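You operate a simulated robot arm through the tools that you are given. There is no shell and no other tool.

Carry out the task below with a simulated two-armed robot. There is one attempt and no reset: what you move stays moved.

## Task
Pick up the blue yarn cone from the top of the side table with one hand, pass it to the other hand and put it on the top of the trims bench. Set down upright: blue yarn cone.

Only the result counts: the job must be done as asked and must still hold three seconds after the hand-in. Knocking over, shifting, dropping, spilling or breaking anything else fails it.

## Robot
Two 7-joint arms with two-finger parallel grippers on one trunk, on a base that moves. Base frame: it is fixed to the floor where the robot stands at the start and does not move with it; the origin is under the middle of the robot, x ahead of it, y to its left, z up. Lengths are in m, angles in rad, forces in N, time in s.
The left shoulder is at the start at [0.05, 0.177, 1.054], the right one opposite. With the tool pointing down near the work surface each hand reaches from about 0.22 to 0.7 m from the robot's upright axis, wherever it stands, measured 20 degrees to its own side. Places, roughly: blue yarn cone [-0.25, 3.75, 0.75]; top of the trims bench [-2.2, 1, 0.8]. Payload 3.43 kg a hand.
The tool frame of a hand sits at the grasp point between the pads (the TCP): z along the fingers, y along the line on which they close. The tips reach 0.034 m beyond it. Largest opening 0.128 m; finger width 0.024, thickness 0.012; the body of the gripper, 0.048 by 0.13 m, starts 0.096 m behind the TCP.
Orientation is that of the tool frame in the base frame, as [roll, pitch, yaw] about the fixed x, y, z axes, in that order (R = Rz(yaw) Ry(pitch) Rx(roll)). With the fingers straight down and closing along the base's y, the tool's x points along the base's -x, its y along +y and its z along -z.

## Interface
- The arms move only by the tool move_arm. It takes "left_motion", "right_motion" or both (then of equal length, played together; a hand with none holds still); each is one flat list of numbers, 7 for each row, row after row: the shift along the tool's x, y, z in m, then the turn, a rotation vector about the tool's x, y, z in rad, then the gripper command, from -1 (shut) to 1 (fully open), values between in proportion. In form: [dx, dy, dz, wx, wy, wz, gripper, dx, dy, dz, wx, wy, wz, gripper, ...]. A call has 1 to 20 rows; each row is the pose to reach, as a shift and turn from the pose commanded when the call began, along the tool's axes at that moment. Each row takes 0.2 s and may step no farther than 0.05 m and 0.15 rad from the row before; otherwise, or with a gripper value out of range, the whole call is refused. Where a pose cannot be reached the arm comes as near as it can. A force on the tool above 40 N (or 10 N above the force at the start of the call, whichever is more), or a blocked arm, ends the call early, and 0.2 s more pass. Each finger travels about 0.108 m/s and halts on what it meets, pressing with about 31 N; the grip force reading is that of the motor and also rises with nothing between the fingers. The clock runs only during rows and for 0.2 s after the last one: add rows that repeat a pose to give the fingers time. It gives the time, the measured TCP pose, the force on the tool (base axes), the opening and the grip force at its end, in the units of the frame above (readings bear some noise), with the torque about the TCP (base axes, N m) and any sound that the robot's microphone picked up.
- Cameras (640 x 400 px; columns grow to the right, rows downward): "scene" is now at [0.1583, -0.0011, 1.2177]; the picture's right is [-0.02, -1.00, 0.00], its down [-0.57, 0.01, -0.82] and it looks along [0.82, -0.02, -0.57] (base axes); focal length 261 px, centre (320, 200). "left" rides on the left gripper at [0.076, 0.011, -0.16] in its tool frame; the picture's right is [-0.15, 0.99, 0.00], its down [-0.88, -0.13, -0.46] and it looks along [-0.45, -0.07, 0.89] (tool axes); focal length 234 px, centre (320, 200). "right" rides on the right gripper at [0.076, -0.011, -0.16] in its tool frame; the picture's right is [0.15, 0.99, 0.00], its down [-0.88, 0.13, -0.46] and it looks along [-0.45, 0.07, 0.89] (tool axes); focal length 234 px, centre (320, 200). There is no depth. A picture from a camera that has moved, and an enlarged one, comes with that camera's place and axes in the base frame and with its lens.
- get_image(camera): a new picture of that camera. No time passes.
- slide_trunk(by): slides the trunk up (or, below 0, down) by that many m; the arms and the scene camera ride with it, the base frame stays. It gives what a move gives, with no picture.
- steer(legs): drives the robot by 1 to 6 legs, each [ahead, turn to the left] in m and rad, along the robot's own axes; the way and the turn of a leg run together, so that a leg with both is an arc; at most 1.5 m and 3.142 rad a leg. The arms and the cameras ride along, it lands a little off, and it stops where it bumps. It gives what a move gives.
- aim_head(pan, tilt): turns the head with the scene camera to pan (to the left, within 1.396 rad either way) and tilt (down, from -0.506 to 1.204), counted from straight ahead of the robot. It gives what a move gives.
- close_up(camera, box): a new picture of the part [left, top, right, bottom] of that camera's present view, enlarged. No time passes.
- hand_in(): hands the job in; it is judged then, once.

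Places have to be worked out from the pictures, the camera data and where the tool is seen. Open the grippers and draw the arms clear of the work before you hand the job in, unless the task says otherwise.

The tools are called as a command line: name --argument value ..., lists and objects as JSON in quotes. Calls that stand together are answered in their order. move_arm: Moves the arms, as the interface text tells. Its arguments: {"type":"object","properties":{"left_motion":{"type":"array","items":{"type":"number"}},"right_motion":{"type":"array","items":{"type":"number"}}},"required":[]} The other tools are called the same way: slide_trunk (by) moves the trunk up or down; steer (legs) drives the base; aim_head (pan, tilt) turns the head that bears the scene camera; get_image (camera) takes a picture; close_up (camera, box) takes an enlarged picture of a part of a camera's view; hand_in () hands the job in.

At the start:

```text
time_s: 0.0
left_ee_pos: [0.4901, 0.2102, 1.0674]
left_tool_rot: [-3.14, 0.002, -3.138]
left_force: [-0.1, -0.6, 0.3]
left_torque: [-0.02, 0.0, -0.01]
left_finger_gap: 0.1279
left_grasp_force: 0.2
right_ee_pos: [0.4108, -0.1593, 1.0384]
right_tool_rot: [3.141, 0.001, -3.138]
right_force: [0.0, 0.0, 0.7]
right_torque: [0.03, 0.0, 0.0]
right_finger_gap: 0.1279
right_grasp_force: 0.0
trunk travel left (down, up): [-0.225, 0.176]
robot x, y, heading: [-0.001, -0.0006, 0.001]
head pan, tilt (commanded): [-0.024, 0.611]
```

scene: 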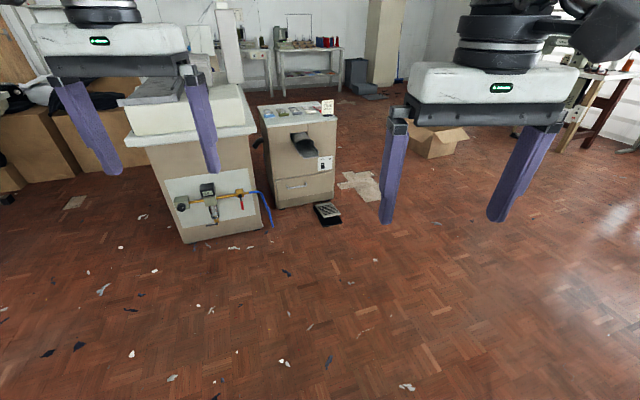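
right: 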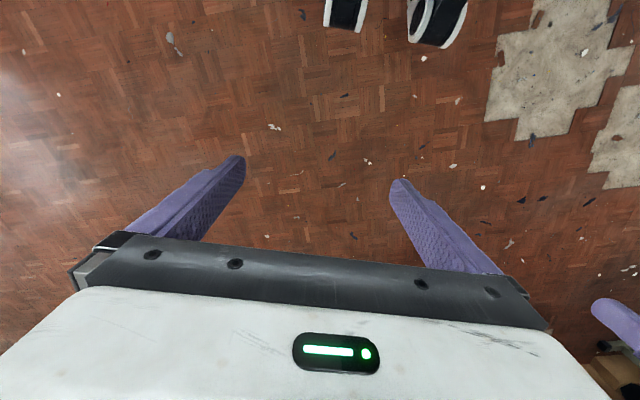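
left: 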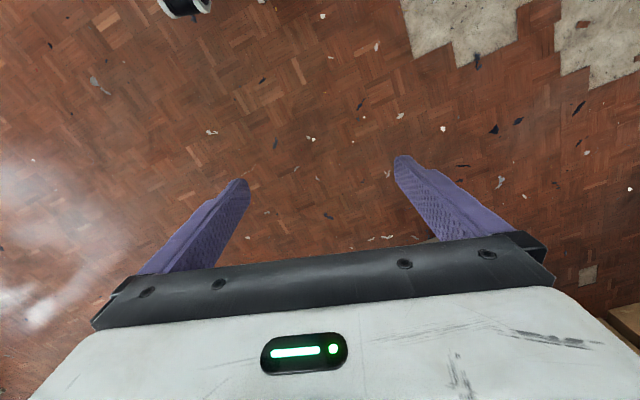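

The start pictures show the robot facing +x in a workshop. The cone should be to the left (+y), so I turn the head left to look at the route.

aim_head --pan 1.39 --tilt 0.3

```text
time_s: 1.5
left_ee_pos: [0.4922, 0.2113, 1.0675]
left_tool_rot: [3.139, 0.001, -3.139]
left_force: [0.3, 1.0, -0.8]
left_torque: [0.02, 0.03, 0.03]
left_finger_gap: 0.128
left_grasp_force: 0.0
right_ee_pos: [0.4102, -0.1591, 1.0378]
right_tool_rot: [3.141, 0.0, -3.139]
right_force: [-0.2, -1.0, -0.1]
right_torque: [0.0, 0.0, 0.01]
right_finger_gap: 0.128
right_grasp_force: 0.1
trunk travel left (down, up): [-0.225, 0.176]
robot x, y, heading: [0.0023, -0.006, -0.004]
head pan, tilt (commanded): [1.389, 0.3]
```

The head is now panned left; I take a picture to see the side table and the way to it.

get_image --camera "scene"

```text
taken
camera scene: at [0.0872, 0.0928, 1.2462], right [0.98, -0.18, 0.0], down [-0.05, -0.29, -0.96], along [0.17, 0.94, -0.3], focal length 261 px, centre (320, 200)
```

scene: 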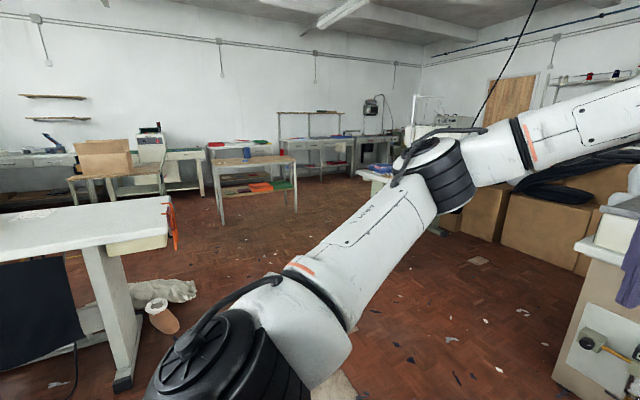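

A small table with a blue item is visible around pixel (250,155). I enlarge that part to identify it.

close_up --camera "scene" --box '[180, 100, 380, 225]'

close_up --camera "scene" --box '[0, 100, 240, 400]'

```text
3.20 times, centred on (280, 162) of scene
camera zoom: at [0.0872, 0.0928, 1.2462], right [0.98, -0.18, 0.0], down [-0.05, -0.29, -0.96], along [0.17, 0.94, -0.3], focal length 834 px, centre (448, 320)
```

zoom: 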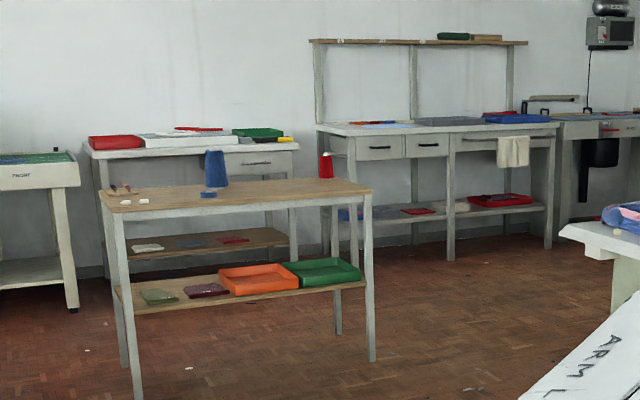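

```text
1.33 times, centred on (120, 250) of scene
camera zoom: at [0.0872, 0.0928, 1.2462], right [0.98, -0.18, 0.0], down [-0.05, -0.29, -0.96], along [0.17, 0.94, -0.3], focal length 348 px, centre (587, 133)
```

zoom: 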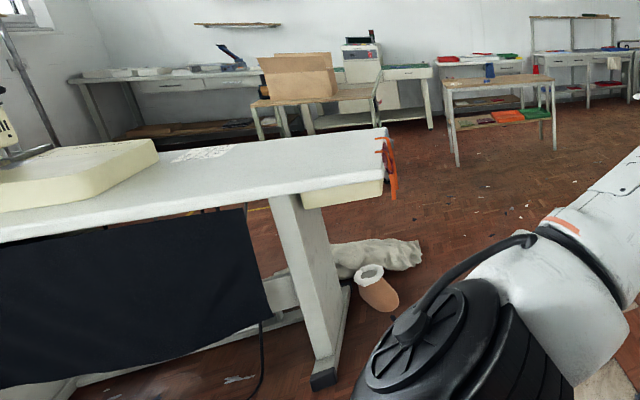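

The blue cone stands on the small wooden-topped table at about (-0.25, 3.75), and a white sewing table's end reaches about x = -0.45, y = 1.2–1.8. I turn the robot to face +y and look at the way.

steer --legs '[[0, 1.57]]'

aim_head --pan 0.0 --tilt 0.4

get_image --camera "scene"

```text
time_s: 5.7
left_ee_pos: [-0.1993, 0.4954, 1.0678]
left_tool_rot: [3.138, 0.001, -1.589]
left_force: [0.2, 0.6, 0.5]
left_torque: [-0.02, 0.01, 0.0]
left_finger_gap: 0.1278
left_grasp_force: 0.1
right_ee_pos: [0.1694, 0.4066, 1.0377]
right_tool_rot: [3.141, 0.0, -1.589]
right_force: [-0.1, 0.6, 0.3]
right_torque: [0.0, 0.02, -0.01]
right_finger_gap: 0.1281
right_grasp_force: 0.1
trunk travel left (down, up): [-0.225, 0.176]
robot x, y, heading: [0.0032, -0.0006, 1.55]
head pan, tilt (commanded): [1.389, 0.3]
```

```text
time_s: 7.2
left_ee_pos: [-0.1988, 0.496, 1.0681]
left_tool_rot: [3.139, 0.0, -1.587]
left_force: [-0.5, -1.2, -0.9]
left_torque: [-0.03, 0.0, -0.04]
left_finger_gap: 0.1277
left_grasp_force: 0.0
right_ee_pos: [0.1685, 0.4069, 1.0391]
right_tool_rot: [3.14, 0.0, -1.591]
right_force: [-0.9, -0.3, 0.7]
right_torque: [0.01, 0.0, 0.0]
right_finger_gap: 0.1279
right_grasp_force: 0.2
trunk travel left (down, up): [-0.225, 0.176]
robot x, y, heading: [-0.0022, -0.0016, 1.547]
head pan, tilt (commanded): [0.0, 0.4]
```

```text
taken
camera scene: at [0.0039, 0.1636, 1.237], right [1.0, -0.02, 0.0], down [-0.01, -0.39, -0.92], along [0.02, 0.92, -0.39], focal length 261 px, centre (320, 200)
```

scene: 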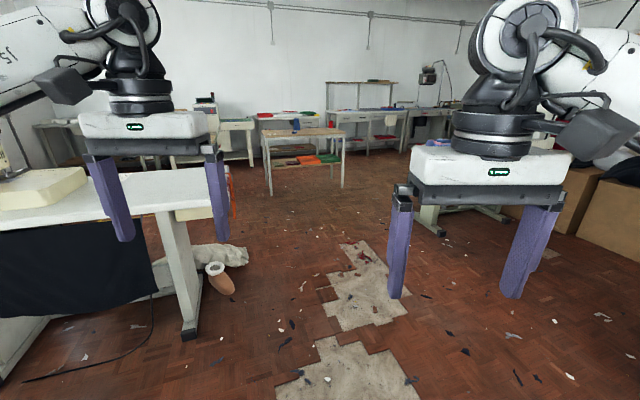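

The way along +y at x≈0.15 looks clear. Before driving I look left toward the trims bench at about (-2.2, 1).

aim_head --pan 1.2 --tilt 0.25

get_image --camera "scene"

aim_head --pan -0.9 --tilt 0.4

get_image --camera "scene"

```text
time_s: 8.6
left_ee_pos: [-0.199, 0.4962, 1.0679]
left_tool_rot: [3.139, 0.002, -1.588]
left_force: [0.2, 0.3, -0.1]
left_torque: [-0.03, 0.02, 0.03]
left_finger_gap: 0.128
left_grasp_force: 0.0
right_ee_pos: [0.1679, 0.406, 1.0379]
right_tool_rot: [3.14, 0.0, -1.59]
right_force: [0.4, -0.1, -0.2]
right_torque: [-0.03, -0.01, 0.03]
right_finger_gap: 0.1279
right_grasp_force: 0.1
trunk travel left (down, up): [-0.225, 0.176]
robot x, y, heading: [-0.0037, 0.001, 1.549]
head pan, tilt (commanded): [1.201, 0.25]
```

```text
taken
camera scene: at [-0.0844, 0.1068, 1.2509], right [0.38, 0.92, 0.0], down [0.23, -0.09, -0.97], along [-0.9, 0.37, -0.25], focal length 261 px, centre (320, 200)
```

scene: 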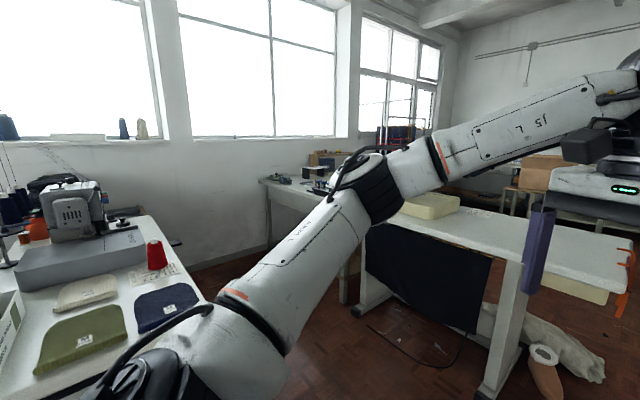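

```text
time_s: 10.6
left_ee_pos: [-0.1983, 0.4951, 1.0668]
left_tool_rot: [3.139, 0.003, -1.588]
left_force: [-0.6, 0.3, -0.2]
left_torque: [-0.03, -0.02, 0.02]
left_finger_gap: 0.1281
left_grasp_force: 0.0
right_ee_pos: [0.1676, 0.4068, 1.0376]
right_tool_rot: [-3.14, -0.001, -1.589]
right_force: [-0.6, -0.2, -0.6]
right_torque: [-0.01, 0.04, 0.0]
right_finger_gap: 0.1284
right_grasp_force: 0.1
trunk travel left (down, up): [-0.225, 0.176]
robot x, y, heading: [-0.0, 0.0041, 1.548]
head pan, tilt (commanded): [-0.901, 0.4]
```

```text
taken
camera scene: at [0.0757, 0.1269, 1.237], right [0.6, -0.8, 0.0], down [-0.31, -0.23, -0.92], along [0.73, 0.56, -0.39], focal length 261 px, centre (320, 200)
```

scene: 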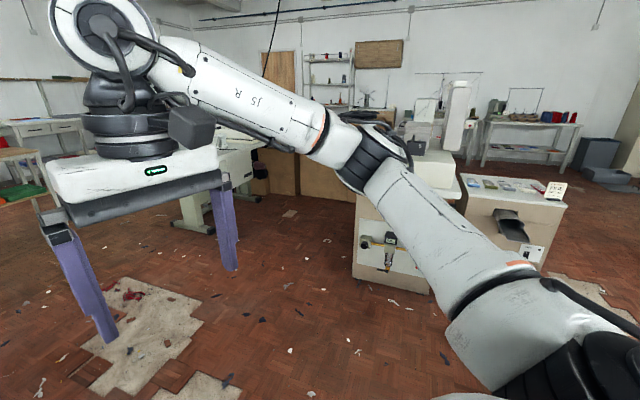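

The aisle is clear at x≈0–0.3. I drive about 1.5 m along +y, veering slightly right to stay clear of the sewing table, then look ahead.

steer --legs '[[0, -0.1], [1.5, 0]]'

aim_head --pan 0.1 --tilt 0.4

get_image --camera "scene"

```text
time_s: 18.6
left_ee_pos: [0.0504, 2.001, 1.0671]
left_tool_rot: [3.141, 0.0, -1.702]
left_force: [-0.1, 0.1, -0.2]
left_torque: [-0.02, 0.01, -0.02]
left_finger_gap: 0.128
left_grasp_force: 0.1
right_ee_pos: [0.4063, 1.8719, 1.0395]
right_tool_rot: [3.142, 0.001, -1.702]
right_force: [-0.1, -0.2, 0.3]
right_torque: [-0.03, 0.01, 0.0]
right_finger_gap: 0.1282
right_grasp_force: 0.2
trunk travel left (down, up): [-0.225, 0.176]
robot x, y, heading: [0.1965, 1.4861, 1.435]
head pan, tilt (commanded): [-0.901, 0.4]
```

```text
time_s: 19.9
left_ee_pos: [0.0516, 1.9995, 1.0672]
left_tool_rot: [3.14, 0.001, -1.703]
left_force: [0.2, -0.1, 0.0]
left_torque: [0.01, -0.01, -0.02]
left_finger_gap: 0.1283
left_grasp_force: 0.2
right_ee_pos: [0.4059, 1.8709, 1.0385]
right_tool_rot: [-3.141, 0.001, -1.702]
right_force: [0.3, -0.2, -0.5]
right_torque: [0.01, -0.01, 0.0]
right_finger_gap: 0.1279
right_grasp_force: 0.0
trunk travel left (down, up): [-0.225, 0.176]
robot x, y, heading: [0.1904, 1.4866, 1.435]
head pan, tilt (commanded): [0.099, 0.4]
```

```text
taken
camera scene: at [0.2058, 1.6488, 1.237], right [1.0, -0.04, 0.0], down [-0.01, -0.39, -0.92], along [0.03, 0.92, -0.39], focal length 261 px, centre (320, 200)
```

scene: 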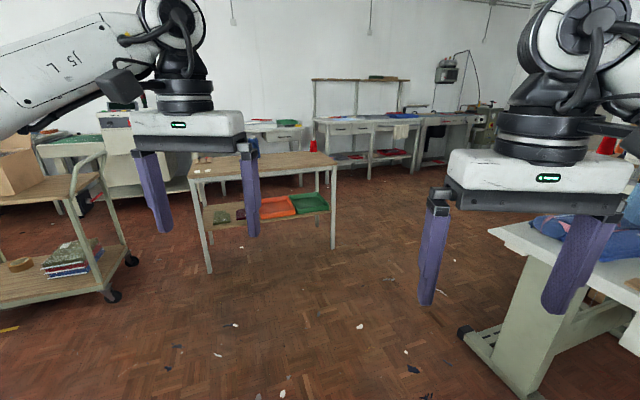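

The side table's near edge runs roughly from (-0.56, 3.24) to (0.38, 3.52), turned about 0.29 rad, with the cone hidden behind the left gripper. I drive to about 1 m before the cone, square to the table.

steer --legs '[[0, 0.25], [1.25, 0], [0, 0.17]]'

aim_head --pan 0.0 --tilt 0.6

get_image --camera "scene"

```text
time_s: 27.7
left_ee_pos: [-0.2989, 3.1256, 1.067]
left_tool_rot: [-3.141, 0.003, -1.275]
left_force: [-0.9, -0.1, 0.2]
left_torque: [0.01, -0.01, -0.01]
left_finger_gap: 0.1278
left_grasp_force: 0.2
right_ee_pos: [0.0769, 3.1544, 1.0389]
right_tool_rot: [-3.141, 0.0, -1.273]
right_force: [0.0, 0.3, 0.4]
right_torque: [0.0, 0.01, 0.01]
right_finger_gap: 0.1283
right_grasp_force: 0.0
trunk travel left (down, up): [-0.225, 0.176]
robot x, y, heading: [0.0428, 2.7148, 1.868]
head pan, tilt (commanded): [0.099, 0.4]
```

```text
time_s: 28.4
left_ee_pos: [-0.2986, 3.1253, 1.0678]
left_tool_rot: [3.14, 0.001, -1.274]
left_force: [0.2, -0.2, 0.2]
left_torque: [0.01, 0.02, -0.01]
left_finger_gap: 0.128
left_grasp_force: 0.2
right_ee_pos: [0.0784, 3.1543, 1.0384]
right_tool_rot: [3.141, 0.001, -1.274]
right_force: [-0.1, -0.6, 0.3]
right_torque: [-0.02, -0.01, -0.03]
right_finger_gap: 0.1278
right_grasp_force: 0.1
trunk travel left (down, up): [-0.225, 0.176]
robot x, y, heading: [0.0447, 2.7155, 1.86]
head pan, tilt (commanded): [0.0, 0.6]
```

```text
taken
camera scene: at [-0.0015, 2.8679, 1.2188], right [0.96, 0.29, 0.0], down [0.16, -0.54, -0.83], along [-0.24, 0.79, -0.56], focal length 261 px, centre (320, 200)
```

scene: 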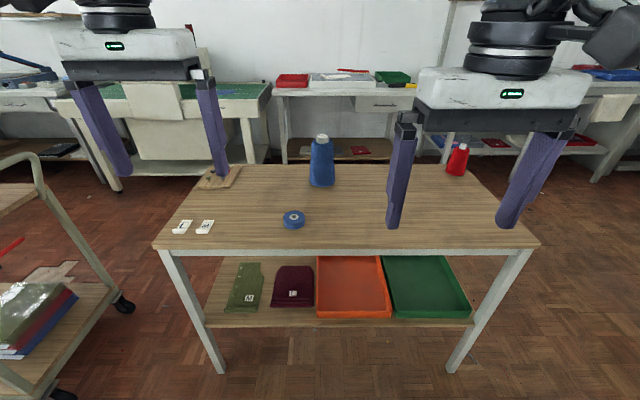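

The side table is clearly in view: the blue cone stands near (-0.23, 3.66) by my estimate, with a blue tape roll in front of it, tags at left and a red cone to the right. I enlarge the cone to measure it.

close_up --camera "scene" --box '[240, 110, 400, 260]'

get_image --camera "left"

get_image --camera "right"

```text
2.67 times, centred on (320, 185) of scene
camera zoom: at [-0.0015, 2.8679, 1.2188], right [0.96, 0.29, 0.0], down [0.16, -0.54, -0.83], along [-0.24, 0.79, -0.56], focal length 695 px, centre (320, 240)
```

zoom: 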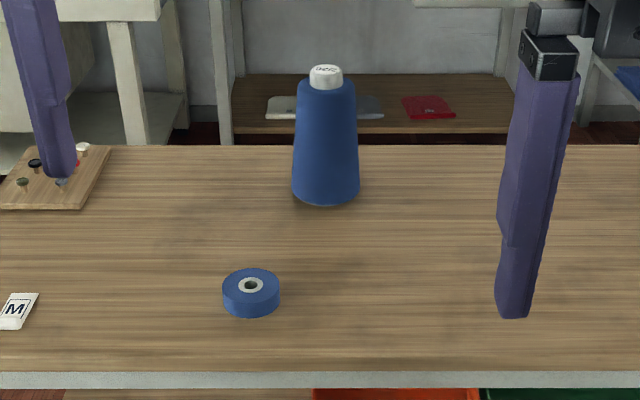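

```text
taken
camera left: at [-0.2863, 3.0503, 1.2276], right [-0.99, -0.15, 0.0], down [-0.13, 0.88, 0.46], along [-0.07, 0.45, -0.89], focal length 234 px, centre (320, 200)
```

left: 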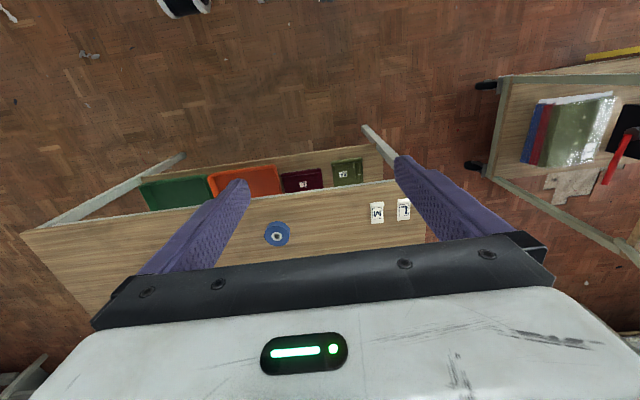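

```text
taken
camera right: at [0.1103, 3.0849, 1.1986], right [-0.9, -0.43, 0.0], down [-0.38, 0.8, 0.46], along [-0.2, 0.41, -0.89], focal length 234 px, centre (320, 200)
```

right: 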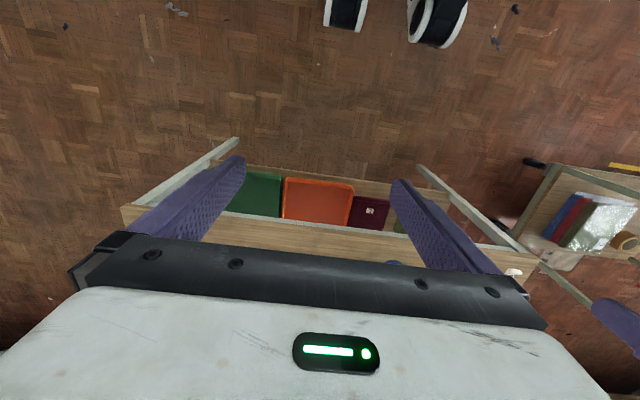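

The cone is about 0.09 m wide at its base, 0.06 at the top of the yarn, 0.17 tall and some 0.32 m in from the near table edge, straight ahead at 0.96 m. I tilt the head down to see the robot's own front footprint before going closer.

aim_head --pan 0.0 --tilt 1.2

get_image --camera "scene"

```text
time_s: 29.4
left_ee_pos: [-0.2972, 3.1254, 1.0679]
left_tool_rot: [3.141, 0.002, -1.272]
left_force: [0.0, -0.1, -0.4]
left_torque: [0.03, -0.02, -0.01]
left_finger_gap: 0.128
left_grasp_force: 0.0
right_ee_pos: [0.0782, 3.1541, 1.039]
right_tool_rot: [-3.141, 0.001, -1.274]
right_force: [0.4, 0.1, 0.4]
right_torque: [0.01, 0.02, -0.03]
right_finger_gap: 0.1278
right_grasp_force: 0.1
trunk travel left (down, up): [-0.225, 0.176]
robot x, y, heading: [0.0456, 2.717, 1.862]
head pan, tilt (commanded): [0.0, 1.201]
```

```text
taken
camera scene: at [0.0079, 2.8369, 1.1742], right [0.96, 0.29, 0.0], down [0.27, -0.89, -0.36], along [-0.1, 0.35, -0.93], focal length 261 px, centre (320, 200)
```

scene: 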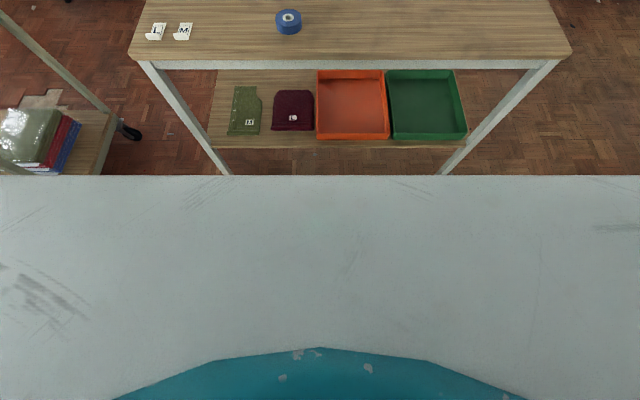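

The wide grey surface is the robot's own chest, so the floor-level footprint is hidden. I tip the left hand back by 0.45 rad so that its camera looks at the robot's base.

move_arm --left_motion '[0, 0, 0, 0, 0.15, 0, 1, 0, 0, 0, 0, 0.3, 0, 1, 0, 0, 0, 0, 0.45, 0, 1]'

get_image --camera "left"

```text
time_s: 30.2
left_ee_pos: [-0.2937, 3.1145, 1.0556]
left_tool_rot: [-3.138, -0.443, -1.278]
left_force: [-1.2, -0.4, 0.5]
left_torque: [-0.02, -0.11, 0.04]
left_finger_gap: 0.1279
left_grasp_force: 0.0
left hand out of reach, approached as far as the arm can: row 3
right_ee_pos: [0.0757, 3.1552, 1.0374]
right_tool_rot: [-3.138, -0.003, -1.273]
right_force: [-1.5, 0.1, -0.1]
right_torque: [0.01, -0.11, 0.02]
right_finger_gap: 0.128
right_grasp_force: 0.0
trunk travel left (down, up): [-0.225, 0.176]
robot x, y, heading: [0.0432, 2.7151, 1.865]
head pan, tilt (commanded): [0.0, 1.201]
```

```text
taken
camera left: at [-0.3061, 3.1115, 1.2324], right [-0.98, -0.16, -0.07], down [-0.16, 0.99, 0.03], along [0.06, 0.04, -1.0], focal length 234 px, centre (320, 200)
```

left: 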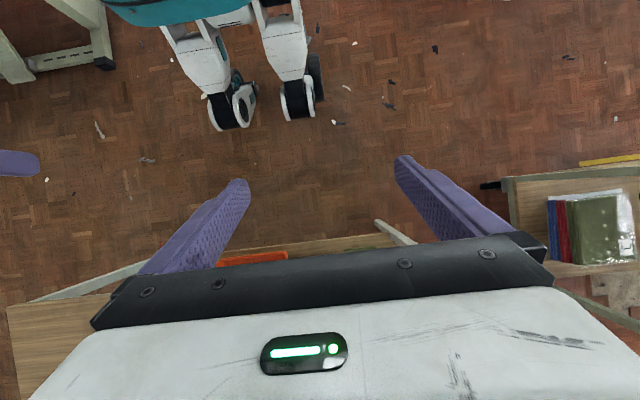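

The left camera now sees the underside: a teal body with two forward legs/casters. I enlarge it to judge how far forward the base reaches.

close_up --camera "left" --box '[80, 0, 400, 200]'

```text
2.00 times, centred on (240, 100) of left
camera zoom: at [-0.3061, 3.1115, 1.2324], right [-0.98, -0.16, -0.07], down [-0.16, 0.99, 0.03], along [0.06, 0.04, -1.0], focal length 468 px, centre (480, 400)
```

zoom: 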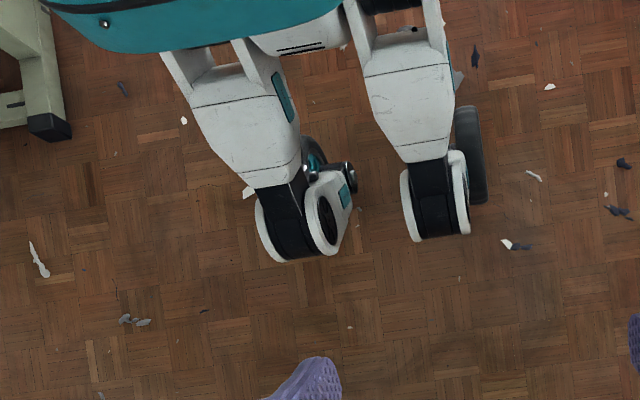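

The robot stands on wheeled legs whose knees reach only about 0.2 m ahead, so standing with its axis ~0.37 m from the table edge is safe. I level the left hand again and drive 0.2 m closer.

move_arm --left_motion '[0, 0, 0, 0, -0.15, 0, 1, 0, 0, 0, 0, -0.3, 0, 1, 0, 0, 0, 0, -0.445, 0, 1]'

steer --legs '[[0.2, 0]]'

aim_head --pan 0.0 --tilt 0.8

get_image --camera "scene"

```text
time_s: 31.0
left_ee_pos: [-0.2949, 3.1136, 1.0542]
left_tool_rot: [-3.141, 0.001, -1.274]
left_force: [0.2, 0.1, -0.5]
left_torque: [0.0, 0.01, 0.02]
left_finger_gap: 0.1279
left_grasp_force: 0.1
right_ee_pos: [0.0777, 3.1539, 1.0389]
right_tool_rot: [3.141, 0.0, -1.272]
right_force: [0.7, 0.4, -0.7]
right_torque: [0.03, -0.03, -0.03]
right_finger_gap: 0.1281
right_grasp_force: 0.1
trunk travel left (down, up): [-0.225, 0.176]
robot x, y, heading: [0.0426, 2.7147, 1.867]
head pan, tilt (commanded): [0.0, 1.201]
```

```text
time_s: 32.6
left_ee_pos: [-0.3523, 3.3064, 1.0551]
left_tool_rot: [3.14, -0.003, -1.274]
left_force: [0.1, 0.2, 0.7]
left_torque: [-0.02, 0.01, 0.01]
left_finger_gap: 0.1278
left_grasp_force: 0.0
right_ee_pos: [0.0198, 3.3473, 1.0378]
right_tool_rot: [-3.142, -0.001, -1.273]
right_force: [0.1, 0.4, 0.1]
right_torque: [-0.03, 0.0, 0.0]
right_finger_gap: 0.128
right_grasp_force: 0.1
trunk travel left (down, up): [-0.225, 0.176]
robot x, y, heading: [-0.0129, 2.9101, 1.86]
head pan, tilt (commanded): [0.0, 1.201]
```

```text
time_s: 33.5
left_ee_pos: [-0.3534, 3.3058, 1.0542]
left_tool_rot: [3.141, -0.003, -1.274]
left_force: [0.4, 0.6, -0.1]
left_torque: [0.03, 0.0, 0.01]
left_finger_gap: 0.128
left_grasp_force: 0.1
right_ee_pos: [0.0193, 3.3469, 1.0376]
right_tool_rot: [-3.141, 0.001, -1.274]
right_force: [0.7, -0.4, 0.2]
right_torque: [-0.01, 0.02, 0.01]
right_finger_gap: 0.1281
right_grasp_force: 0.0
trunk travel left (down, up): [-0.225, 0.176]
robot x, y, heading: [-0.0163, 2.9088, 1.86]
head pan, tilt (commanded): [0.0, 0.799]
```

```text
taken
camera scene: at [-0.0571, 3.053, 1.2018], right [0.96, 0.29, 0.0], down [0.21, -0.69, -0.7], along [-0.2, 0.67, -0.72], focal length 261 px, centre (320, 200)
```

scene: 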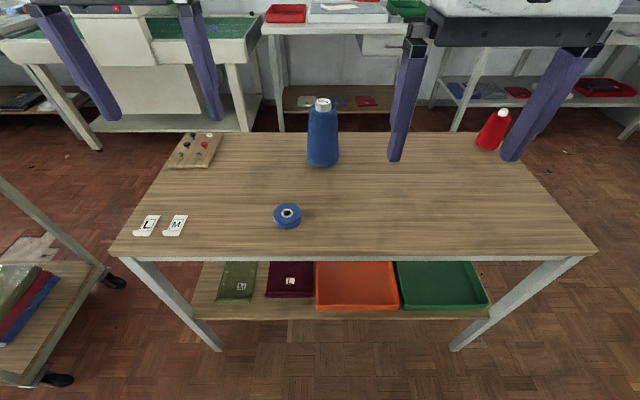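

With parallax from two stands I get a table top at z≈0.75, its edge 0.44 m ahead of the axis and the cone at about (-0.226, 3.641). I drive 0.09 m further so the cone is ~0.67 m ahead, and move the right hand aside.

steer --legs '[[0.09, 0]]'

move_arm --right_motion '[0, -0.04, 0, 0, 0, 0, 1, 0, -0.08, 0, 0, 0, 0, 1, 0, -0.12, 0, 0, 0, 0, 1, 0, -0.15, 0, 0, 0, 0, 1]'

get_image --camera "scene"

```text
time_s: 34.6
left_ee_pos: [-0.3796, 3.3922, 1.0547]
left_tool_rot: [3.139, -0.005, -1.272]
left_force: [0.2, 0.2, 0.4]
left_torque: [-0.02, -0.01, 0.01]
left_finger_gap: 0.1278
left_grasp_force: 0.0
right_ee_pos: [-0.0076, 3.4346, 1.038]
right_tool_rot: [-3.141, 0.001, -1.27]
right_force: [0.3, 0.5, -0.1]
right_torque: [-0.07, -0.01, 0.04]
right_finger_gap: 0.128
right_grasp_force: 0.1
trunk travel left (down, up): [-0.225, 0.176]
robot x, y, heading: [-0.0407, 2.9948, 1.867]
head pan, tilt (commanded): [0.0, 0.799]
```

```text
time_s: 35.6
left_ee_pos: [-0.3795, 3.3921, 1.0543]
left_tool_rot: [3.14, -0.005, -1.27]
left_force: [0.0, -0.4, -0.1]
left_torque: [0.01, 0.03, 0.01]
left_finger_gap: 0.1278
left_grasp_force: 0.0
right_ee_pos: [0.137, 3.4752, 1.0401]
right_tool_rot: [3.141, 0.001, -1.271]
right_force: [-0.1, -0.4, -0.1]
right_torque: [0.02, -0.01, -0.01]
right_finger_gap: 0.1282
right_grasp_force: 0.1
trunk travel left (down, up): [-0.225, 0.176]
robot x, y, heading: [-0.0409, 2.995, 1.866]
head pan, tilt (commanded): [0.0, 0.799]
```

```text
taken
camera scene: at [-0.0834, 3.1394, 1.2019], right [0.96, 0.29, 0.0], down [0.21, -0.69, -0.7], along [-0.2, 0.67, -0.72], focal length 261 px, centre (320, 200)
```

scene: 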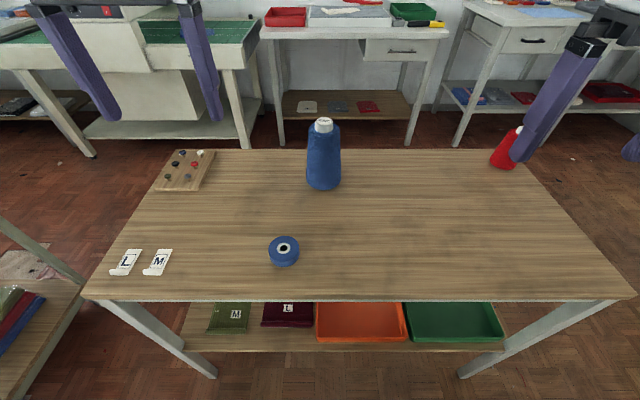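

The cone is at 0.67 m ahead, essentially on the robot's centre line, and the camera projections agree with the left hand's readings. I plan to grip it low with the left hand inclined 45°; first I turn the left hand 0.3 rad inward and bring it in front of the robot.

move_arm --left_motion '[-0.005, -0.037, 0, 0, 0, 0.075, 1, -0.011, -0.074, 0, 0, 0, 0.15, 1, -0.016, -0.111, 0, 0, 0, 0.225, 1, -0.0215, -0.1485, 0, 0, 0, 0.3, 1]'

```text
time_s: 36.6
left_ee_pos: [-0.2406, 3.4582, 1.0543]
left_tool_rot: [-3.14, -0.003, -1.574]
left_force: [-0.6, 0.3, 0.2]
left_torque: [-0.02, -0.03, -0.03]
left_finger_gap: 0.128
left_grasp_force: 0.1
right_ee_pos: [0.1375, 3.4754, 1.0408]
right_tool_rot: [3.141, 0.0, -1.273]
right_force: [-0.4, -0.1, 0.7]
right_torque: [-0.02, 0.02, 0.02]
right_finger_gap: 0.128
right_grasp_force: 0.2
trunk travel left (down, up): [-0.225, 0.176]
robot x, y, heading: [-0.0402, 2.9947, 1.865]
head pan, tilt (commanded): [0.0, 0.799]
```

The left tool now points its approach along base +y. I tilt it 45° forward while moving to a pre-grasp point 0.13 m back along the tool axis from the cone, at about (-0.227, 3.547, 0.902).

move_arm --left_motion '[-0.015, -0.0023, 0.025, 0, -0.131, 0, 1, -0.03, -0.0045, 0.05, 0, -0.262, 0, 1, -0.045, -0.0068, 0.076, 0, -0.393, 0, 1, -0.059, -0.009, 0.101, 0, -0.524, 0, 1, -0.074, -0.0113, 0.127, 0, -0.655, 0, 1, -0.0888, -0.0136, 0.152, 0, -0.785, 0, 1]'

get_image --camera "scene"

get_image --camera "left"

```text
time_s: 38.0
left_ee_pos: [-0.2294, 3.5443, 0.902]
left_tool_rot: [-3.141, 0.784, -1.571]
left_force: [-0.6, 0.4, -0.3]
left_torque: [0.01, 0.02, 0.01]
left_finger_gap: 0.128
left_grasp_force: 0.1
right_ee_pos: [0.1358, 3.4747, 1.0391]
right_tool_rot: [3.141, 0.0, -1.27]
right_force: [0.1, -0.2, 0.7]
right_torque: [-0.01, -0.02, 0.01]
right_finger_gap: 0.1281
right_grasp_force: 0.0
trunk travel left (down, up): [-0.225, 0.176]
robot x, y, heading: [-0.0424, 2.9966, 1.864]
head pan, tilt (commanded): [0.0, 0.799]
```

```text
taken
camera scene: at [-0.0837, 3.1396, 1.2019], right [0.96, 0.29, 0.0], down [0.21, -0.69, -0.7], along [-0.2, 0.67, -0.72], focal length 261 px, centre (320, 200)
```

scene: 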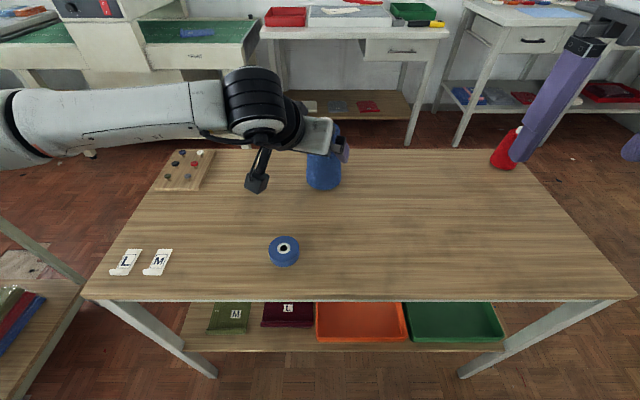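

```text
taken
camera left: at [-0.2406, 3.379, 0.9626], right [-0.99, 0.1, 0.1], down [0.13, 0.3, 0.94], along [0.07, 0.95, -0.31], focal length 234 px, centre (320, 200)
```

left: 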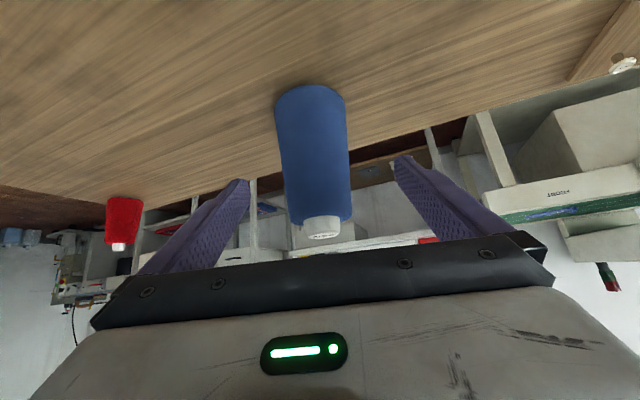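

From the left camera I place the cone at about (-0.225, 3.642), nicely between the open fingers. I advance 0.137 m along the tool axis to put the TCP about 0.055 m above the table top at the cone's centre.

move_arm --left_motion '[0, -0.001, 0.035, 0, 0, 0, 1, 0, -0.002, 0.07, 0, 0, 0, 1, 0, -0.003, 0.105, 0, 0, 0, 1, 0, -0.004, 0.137, 0, 0, 0, 1]'

get_image --camera "left"

get_image --camera "scene"

```text
time_s: 39.0
left_ee_pos: [-0.2229, 3.6419, 0.8054]
left_tool_rot: [-3.141, 0.784, -1.573]
left_force: [0.6, -1.5, 2.7]
left_torque: [0.06, -0.03, 0.01]
left_finger_gap: 0.1279
left_grasp_force: 0.1
right_ee_pos: [0.1351, 3.4747, 1.0401]
right_tool_rot: [3.141, 0.003, -1.271]
right_force: [-0.5, -0.1, 0.0]
right_torque: [0.01, 0.02, -0.01]
right_finger_gap: 0.1279
right_grasp_force: 0.2
trunk travel left (down, up): [-0.225, 0.176]
robot x, y, heading: [-0.0372, 2.9963, 1.865]
head pan, tilt (commanded): [0.0, 0.799]
```

```text
taken
camera left: at [-0.2349, 3.4759, 0.867], right [-0.99, 0.11, 0.1], down [0.13, 0.3, 0.94], along [0.07, 0.95, -0.31], focal length 234 px, centre (320, 200)
```

left: 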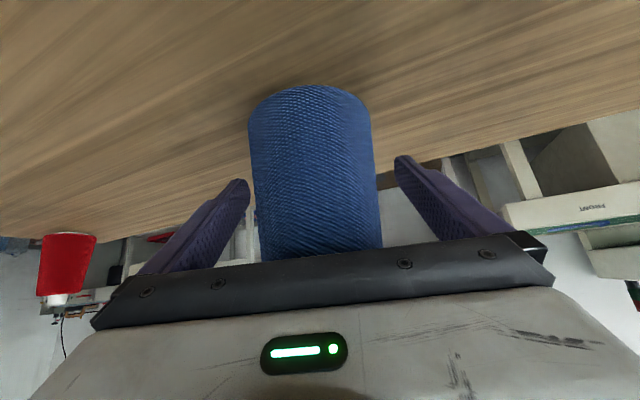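

```text
taken
camera scene: at [-0.0835, 3.139, 1.2021], right [0.96, 0.29, 0.0], down [0.21, -0.69, -0.7], along [-0.2, 0.67, -0.72], focal length 261 px, centre (320, 200)
```

scene: 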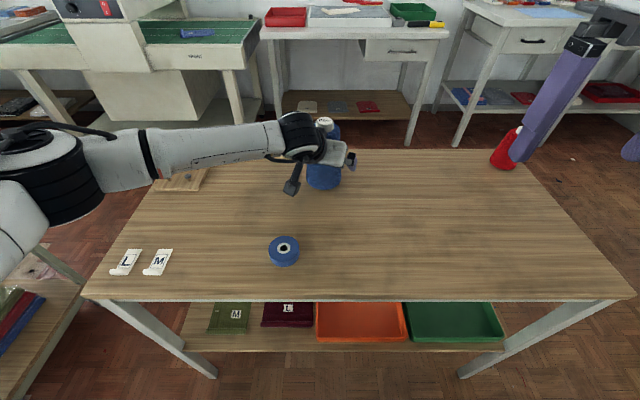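

The fingers straddle the cone with both pads free. I close the left gripper and give it time to settle.

move_arm --left_motion '[0, 0, 0, 0, 0, 0, -1, 0, 0, 0, 0, 0, 0, -1, 0, 0, 0, 0, 0, 0, -1, 0, 0, 0, 0, 0, 0, -1, 0, 0, 0, 0, 0, 0, -1]'

get_image --camera "left"

```text
time_s: 40.2
left_ee_pos: [-0.2231, 3.6412, 0.8074]
left_tool_rot: [-3.141, 0.784, -1.572]
left_force: [4.3, 1.3, 6.9]
left_torque: [0.09, -0.52, 0.04]
left_finger_gap: 0.0813
left_grasp_force: 31.5
right_ee_pos: [0.137, 3.4751, 1.0397]
right_tool_rot: [-3.14, 0.002, -1.273]
right_force: [-0.2, 0.6, 0.1]
right_torque: [-0.02, 0.02, 0.01]
right_finger_gap: 0.1281
right_grasp_force: 0.1
trunk travel left (down, up): [-0.225, 0.176]
robot x, y, heading: [-0.044, 2.9894, 1.864]
head pan, tilt (commanded): [0.0, 0.799]
```

```text
taken
camera left: at [-0.2343, 3.4757, 0.8673], right [-0.99, 0.11, 0.1], down [0.13, 0.3, 0.94], along [0.07, 0.95, -0.31], focal length 234 px, centre (320, 200)
```

left: 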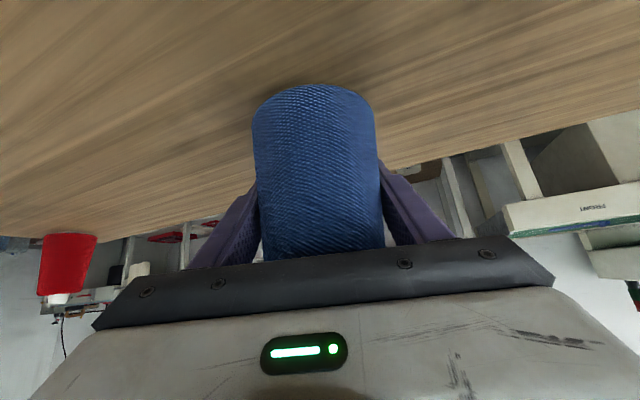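

The cone is held (gap 0.081 m, 31 N). I lift it straight up 0.10 m in small steps.

move_arm --left_motion '[-0.007, 0, -0.007, 0, 0, 0, -1, -0.0141, 0, -0.0141, 0, 0, 0, -1, -0.0283, 0, -0.0283, 0, 0, 0, -1, -0.0424, 0, -0.0424, 0, 0, 0, -1, -0.0566, 0, -0.0566, 0, 0, 0, -1, -0.0707, 0, -0.0707, 0, 0, 0, -1]'

get_image --camera "left"

get_image --camera "scene"

```text
time_s: 41.6
left_ee_pos: [-0.2244, 3.6412, 0.9049]
left_tool_rot: [-3.14, 0.783, -1.572]
left_force: [0.1, 0.0, -2.9]
left_torque: [-0.01, -0.03, -0.03]
left_finger_gap: 0.0811
left_grasp_force: 31.1
right_ee_pos: [0.1358, 3.4757, 1.0386]
right_tool_rot: [3.141, -0.001, -1.271]
right_force: [0.7, 0.5, 0.4]
right_torque: [0.03, 0.01, 0.01]
right_finger_gap: 0.1279
right_grasp_force: 0.0
trunk travel left (down, up): [-0.225, 0.176]
robot x, y, heading: [-0.0391, 2.9987, 1.87]
head pan, tilt (commanded): [0.0, 0.799]
```

```text
taken
camera left: at [-0.2366, 3.4758, 0.9656], right [-0.99, 0.1, 0.1], down [0.13, 0.3, 0.94], along [0.07, 0.95, -0.31], focal length 234 px, centre (320, 200)
```

left: 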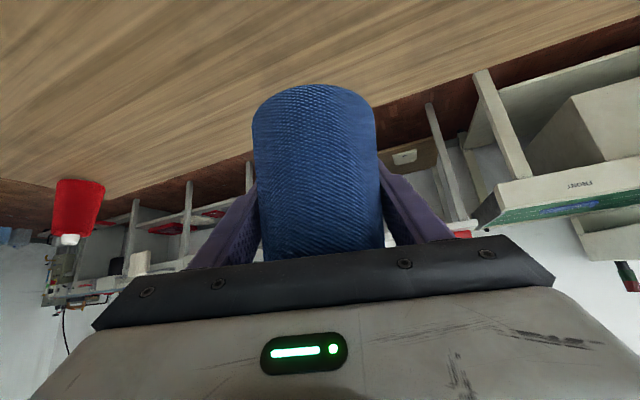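

```text
taken
camera scene: at [-0.0836, 3.1396, 1.2018], right [0.96, 0.29, 0.0], down [0.21, -0.69, -0.7], along [-0.2, 0.67, -0.72], focal length 261 px, centre (320, 200)
```

scene: 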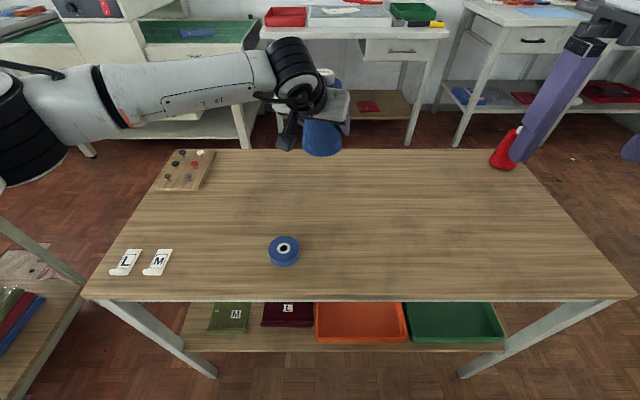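

The cone hangs securely in the left hand (about 3 N). I back the robot 0.5 m away from the table so the handover happens over clear floor.

steer --legs '[[-0.5, 0]]'

get_image --camera "scene"

```text
time_s: 44.5
left_ee_pos: [-0.0803, 3.1614, 0.9045]
left_tool_rot: [3.14, 0.782, -1.572]
left_force: [-0.2, -0.3, -2.2]
left_torque: [0.04, -0.03, 0.01]
left_finger_gap: 0.0813
left_grasp_force: 31.6
right_ee_pos: [0.2826, 2.9971, 1.0396]
right_tool_rot: [-3.14, 0.001, -1.273]
right_force: [0.1, -0.8, 0.2]
right_torque: [0.0, 0.0, 0.02]
right_finger_gap: 0.1279
right_grasp_force: 0.1
trunk travel left (down, up): [-0.225, 0.176]
robot x, y, heading: [0.1059, 2.5142, 1.864]
head pan, tilt (commanded): [0.0, 0.799]
```

```text
taken
camera scene: at [0.0618, 2.66, 1.2019], right [0.96, 0.29, 0.0], down [0.21, -0.69, -0.7], along [-0.2, 0.67, -0.72], focal length 261 px, centre (320, 200)
```

scene: 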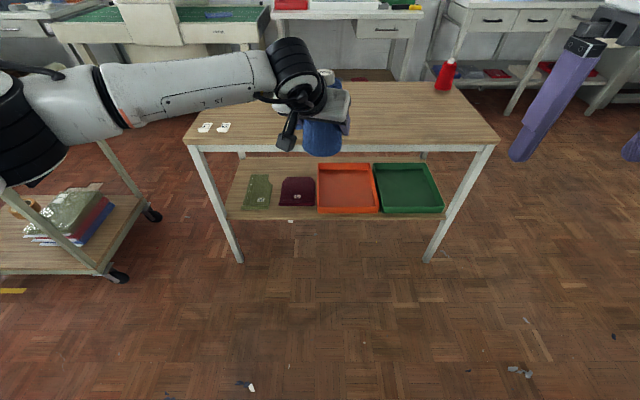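

Over clear floor now. I draw the left hand with the cone back 0.10 m toward the robot and, together, raise the right hand, move it forward and turn it 0.3 rad so both hands will close along the same line.

move_arm --left_motion '[0.0135, -0.0058, -0.0135, 0, 0, 0, -1, 0.0271, -0.0116, -0.0271, 0, 0, 0, -1, 0.0406, -0.0173, -0.0406, 0, 0, 0, -1, 0.0542, -0.0231, -0.0542, 0, 0, 0, -1, 0.0677, -0.0289, -0.0677, 0, 0, 0, -1]' --right_motion '[-0.032, 0, -0.022, 0, 0, 0.06, 1, -0.064, 0, -0.044, 0, 0, 0.12, 1, -0.096, 0, -0.066, 0, 0, 0.18, 1, -0.128, 0, -0.088, 0, 0, 0.24, 1, -0.16, 0, -0.11, 0, 0, 0.3, 1]'

get_image --camera "scene"

```text
time_s: 45.7
left_ee_pos: [-0.05, 3.0658, 0.9048]
left_tool_rot: [-3.141, 0.781, -1.572]
left_force: [0.4, 0.1, -1.9]
left_torque: [0.05, 0.01, 0.01]
left_finger_gap: 0.0808
left_grasp_force: 30.8
right_ee_pos: [0.2352, 3.1316, 1.1432]
right_tool_rot: [-3.141, 0.001, -1.571]
right_force: [0.3, -0.3, -0.7]
right_torque: [0.01, 0.0, -0.01]
right_finger_gap: 0.1279
right_grasp_force: 0.0
right hand out of reach, approached as far as the arm can: row 5
trunk travel left (down, up): [-0.225, 0.176]
robot x, y, heading: [0.1056, 2.5166, 1.862]
head pan, tilt (commanded): [0.0, 0.799]
```

```text
taken
camera scene: at [0.0616, 2.6597, 1.2019], right [0.96, 0.29, 0.0], down [0.21, -0.69, -0.7], along [-0.2, 0.67, -0.72], focal length 261 px, centre (320, 200)
```

scene: 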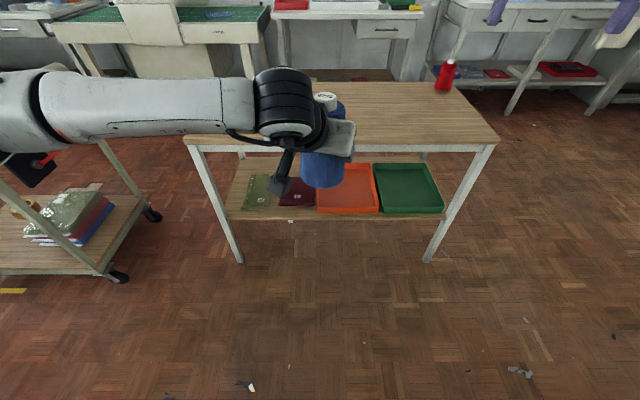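

The right hand hit its reach limit when high, so the handover point must be lower and nearer. I bring the cone to about 0.52 m ahead at TCP height 0.85 and the right hand to hover above it at z≈1.07.

move_arm --left_motion '[0.0243, -0.0048, 0.0017, 0, 0, 0, -1, 0.0485, -0.0096, 0.0033, 0, 0, 0, -1, 0.0728, -0.0144, 0.005, 0, 0, 0, -1, 0.0728, -0.0144, 0.005, 0, 0, 0, -1, 0.0728, -0.0144, 0.005, 0, 0, 0, -1, 0.0728, -0.0144, 0.005, 0, 0, 0, -1, 0.0728, -0.0144, 0.005, 0, 0, 0, -1]' --right_motion '[0.0162, 0.0387, 0.0104, 0, 0, 0, 1, 0.0325, 0.0774, 0.0209, 0, 0, 0, 1, 0.0487, 0.1161, 0.0313, 0, 0, 0, 1, 0.065, 0.1547, 0.0417, 0, 0, 0, 1, 0.0812, 0.1934, 0.0521, 0, 0, 0, 1, 0.0975, 0.2321, 0.0626, 0, 0, 0, 1, 0.1137, 0.2708, 0.073, 0, 0, 0, 1]'

get_image --camera "scene"

get_image --camera "right"

get_image --camera "left"

```text
time_s: 47.3
left_ee_pos: [-0.036, 3.0183, 0.8502]
left_tool_rot: [-3.14, 0.78, -1.572]
left_force: [-0.3, -0.3, -1.5]
left_torque: [0.06, -0.01, 0.0]
left_finger_gap: 0.0812
left_grasp_force: 30.7
right_ee_pos: [-0.0388, 3.0221, 1.069]
right_tool_rot: [3.142, 0.001, -1.574]
right_force: [0.2, 0.5, 1.0]
right_torque: [0.0, -0.02, 0.01]
right_finger_gap: 0.1279
right_grasp_force: 0.2
trunk travel left (down, up): [-0.225, 0.176]
robot x, y, heading: [0.1063, 2.5129, 1.863]
head pan, tilt (commanded): [0.0, 0.799]
```

```text
taken
camera scene: at [0.0613, 2.6601, 1.2018], right [0.96, 0.29, 0.0], down [0.21, -0.69, -0.7], along [-0.2, 0.67, -0.72], focal length 261 px, centre (320, 200)
```

scene: 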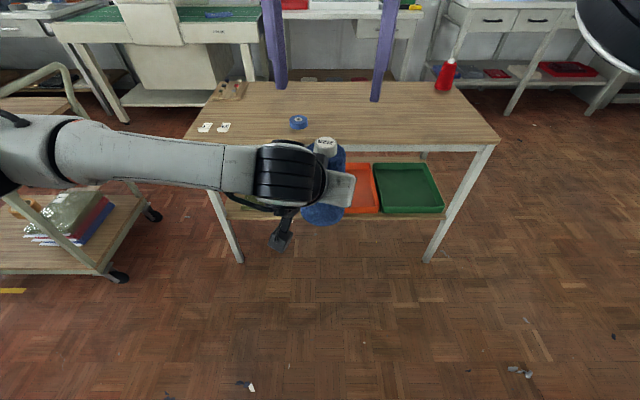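

```text
taken
camera right: at [-0.0283, 2.9461, 1.2283], right [-0.99, -0.14, 0.0], down [-0.13, 0.88, 0.46], along [-0.07, 0.45, -0.89], focal length 234 px, centre (320, 200)
```

right: 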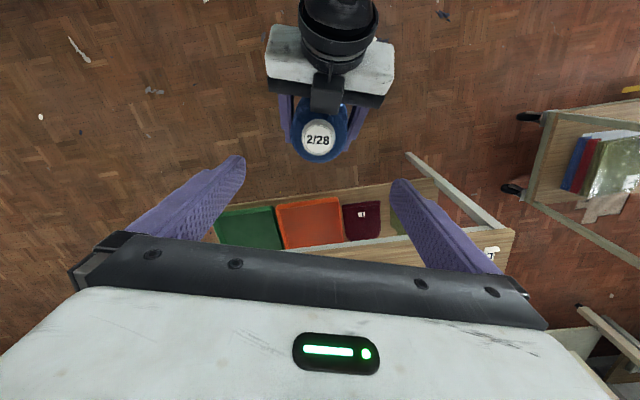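

```text
taken
camera left: at [-0.0472, 2.8533, 0.9116], right [-0.99, 0.11, 0.1], down [0.13, 0.3, 0.94], along [0.07, 0.95, -0.31], focal length 234 px, centre (320, 200)
```

left: 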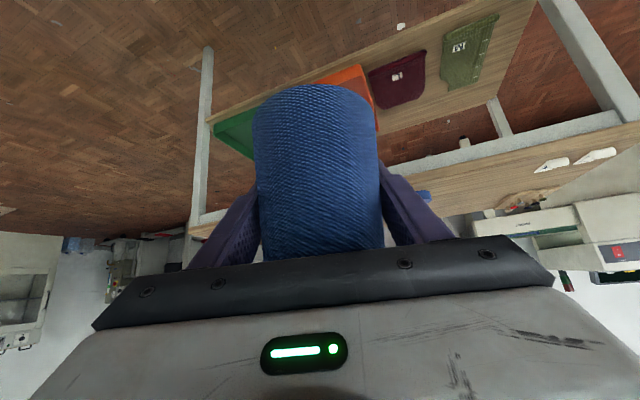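

The right camera shows the cone's cap ("2/28") right below: cone axis about (-0.036, 3.007), top at z≈0.963. I lower the right hand to TCP z≈0.936, its tips staying above the left fingers.

move_arm --right_motion '[0.014, -0.0028, 0.02, 0, 0, 0, 1, 0.014, -0.0028, 0.05, 0, 0, 0, 1, 0.014, -0.0028, 0.08, 0, 0, 0, 1, 0.014, -0.0028, 0.11, 0, 0, 0, 1, 0.014, -0.0028, 0.132, 0, 0, 0, 1]'

get_image --camera "right"

get_image --camera "scene"

```text
time_s: 48.5
left_ee_pos: [-0.036, 3.0191, 0.8499]
left_tool_rot: [3.141, 0.783, -1.574]
left_force: [0.1, 0.5, -1.8]
left_torque: [0.02, 0.03, 0.04]
left_finger_gap: 0.081
left_grasp_force: 31.0
right_ee_pos: [-0.034, 3.0072, 0.9366]
right_tool_rot: [-3.141, 0.001, -1.574]
right_force: [-0.5, 0.0, 0.0]
right_torque: [-0.01, 0.0, 0.01]
right_finger_gap: 0.128
right_grasp_force: 0.0
trunk travel left (down, up): [-0.225, 0.176]
robot x, y, heading: [0.1049, 2.5151, 1.862]
head pan, tilt (commanded): [0.0, 0.799]
```

```text
taken
camera right: at [-0.0227, 2.9321, 1.0971], right [-0.99, -0.14, 0.0], down [-0.13, 0.88, 0.46], along [-0.07, 0.45, -0.89], focal length 234 px, centre (320, 200)
```

right: 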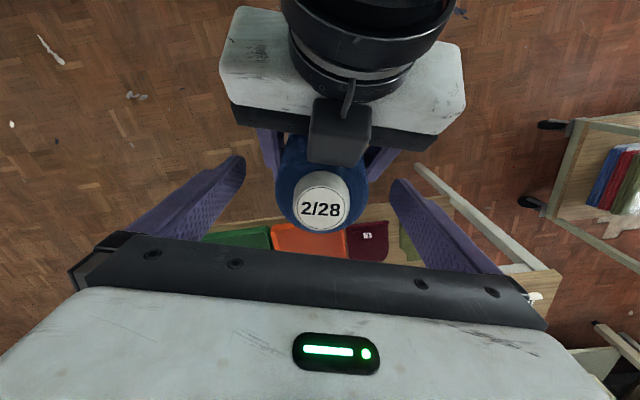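

```text
taken
camera scene: at [0.0618, 2.6603, 1.2018], right [0.96, 0.29, 0.0], down [0.21, -0.69, -0.7], along [-0.2, 0.67, -0.72], focal length 261 px, centre (320, 200)
```

scene: 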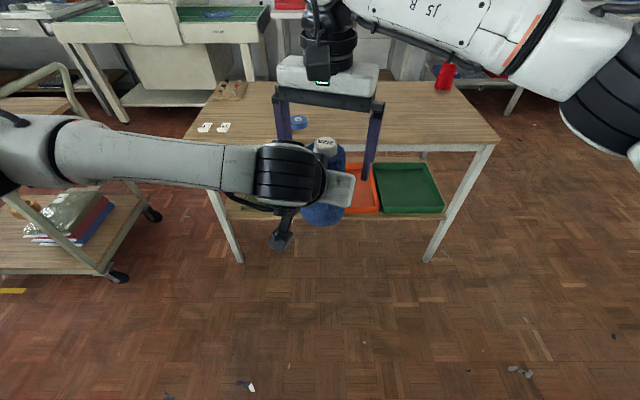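

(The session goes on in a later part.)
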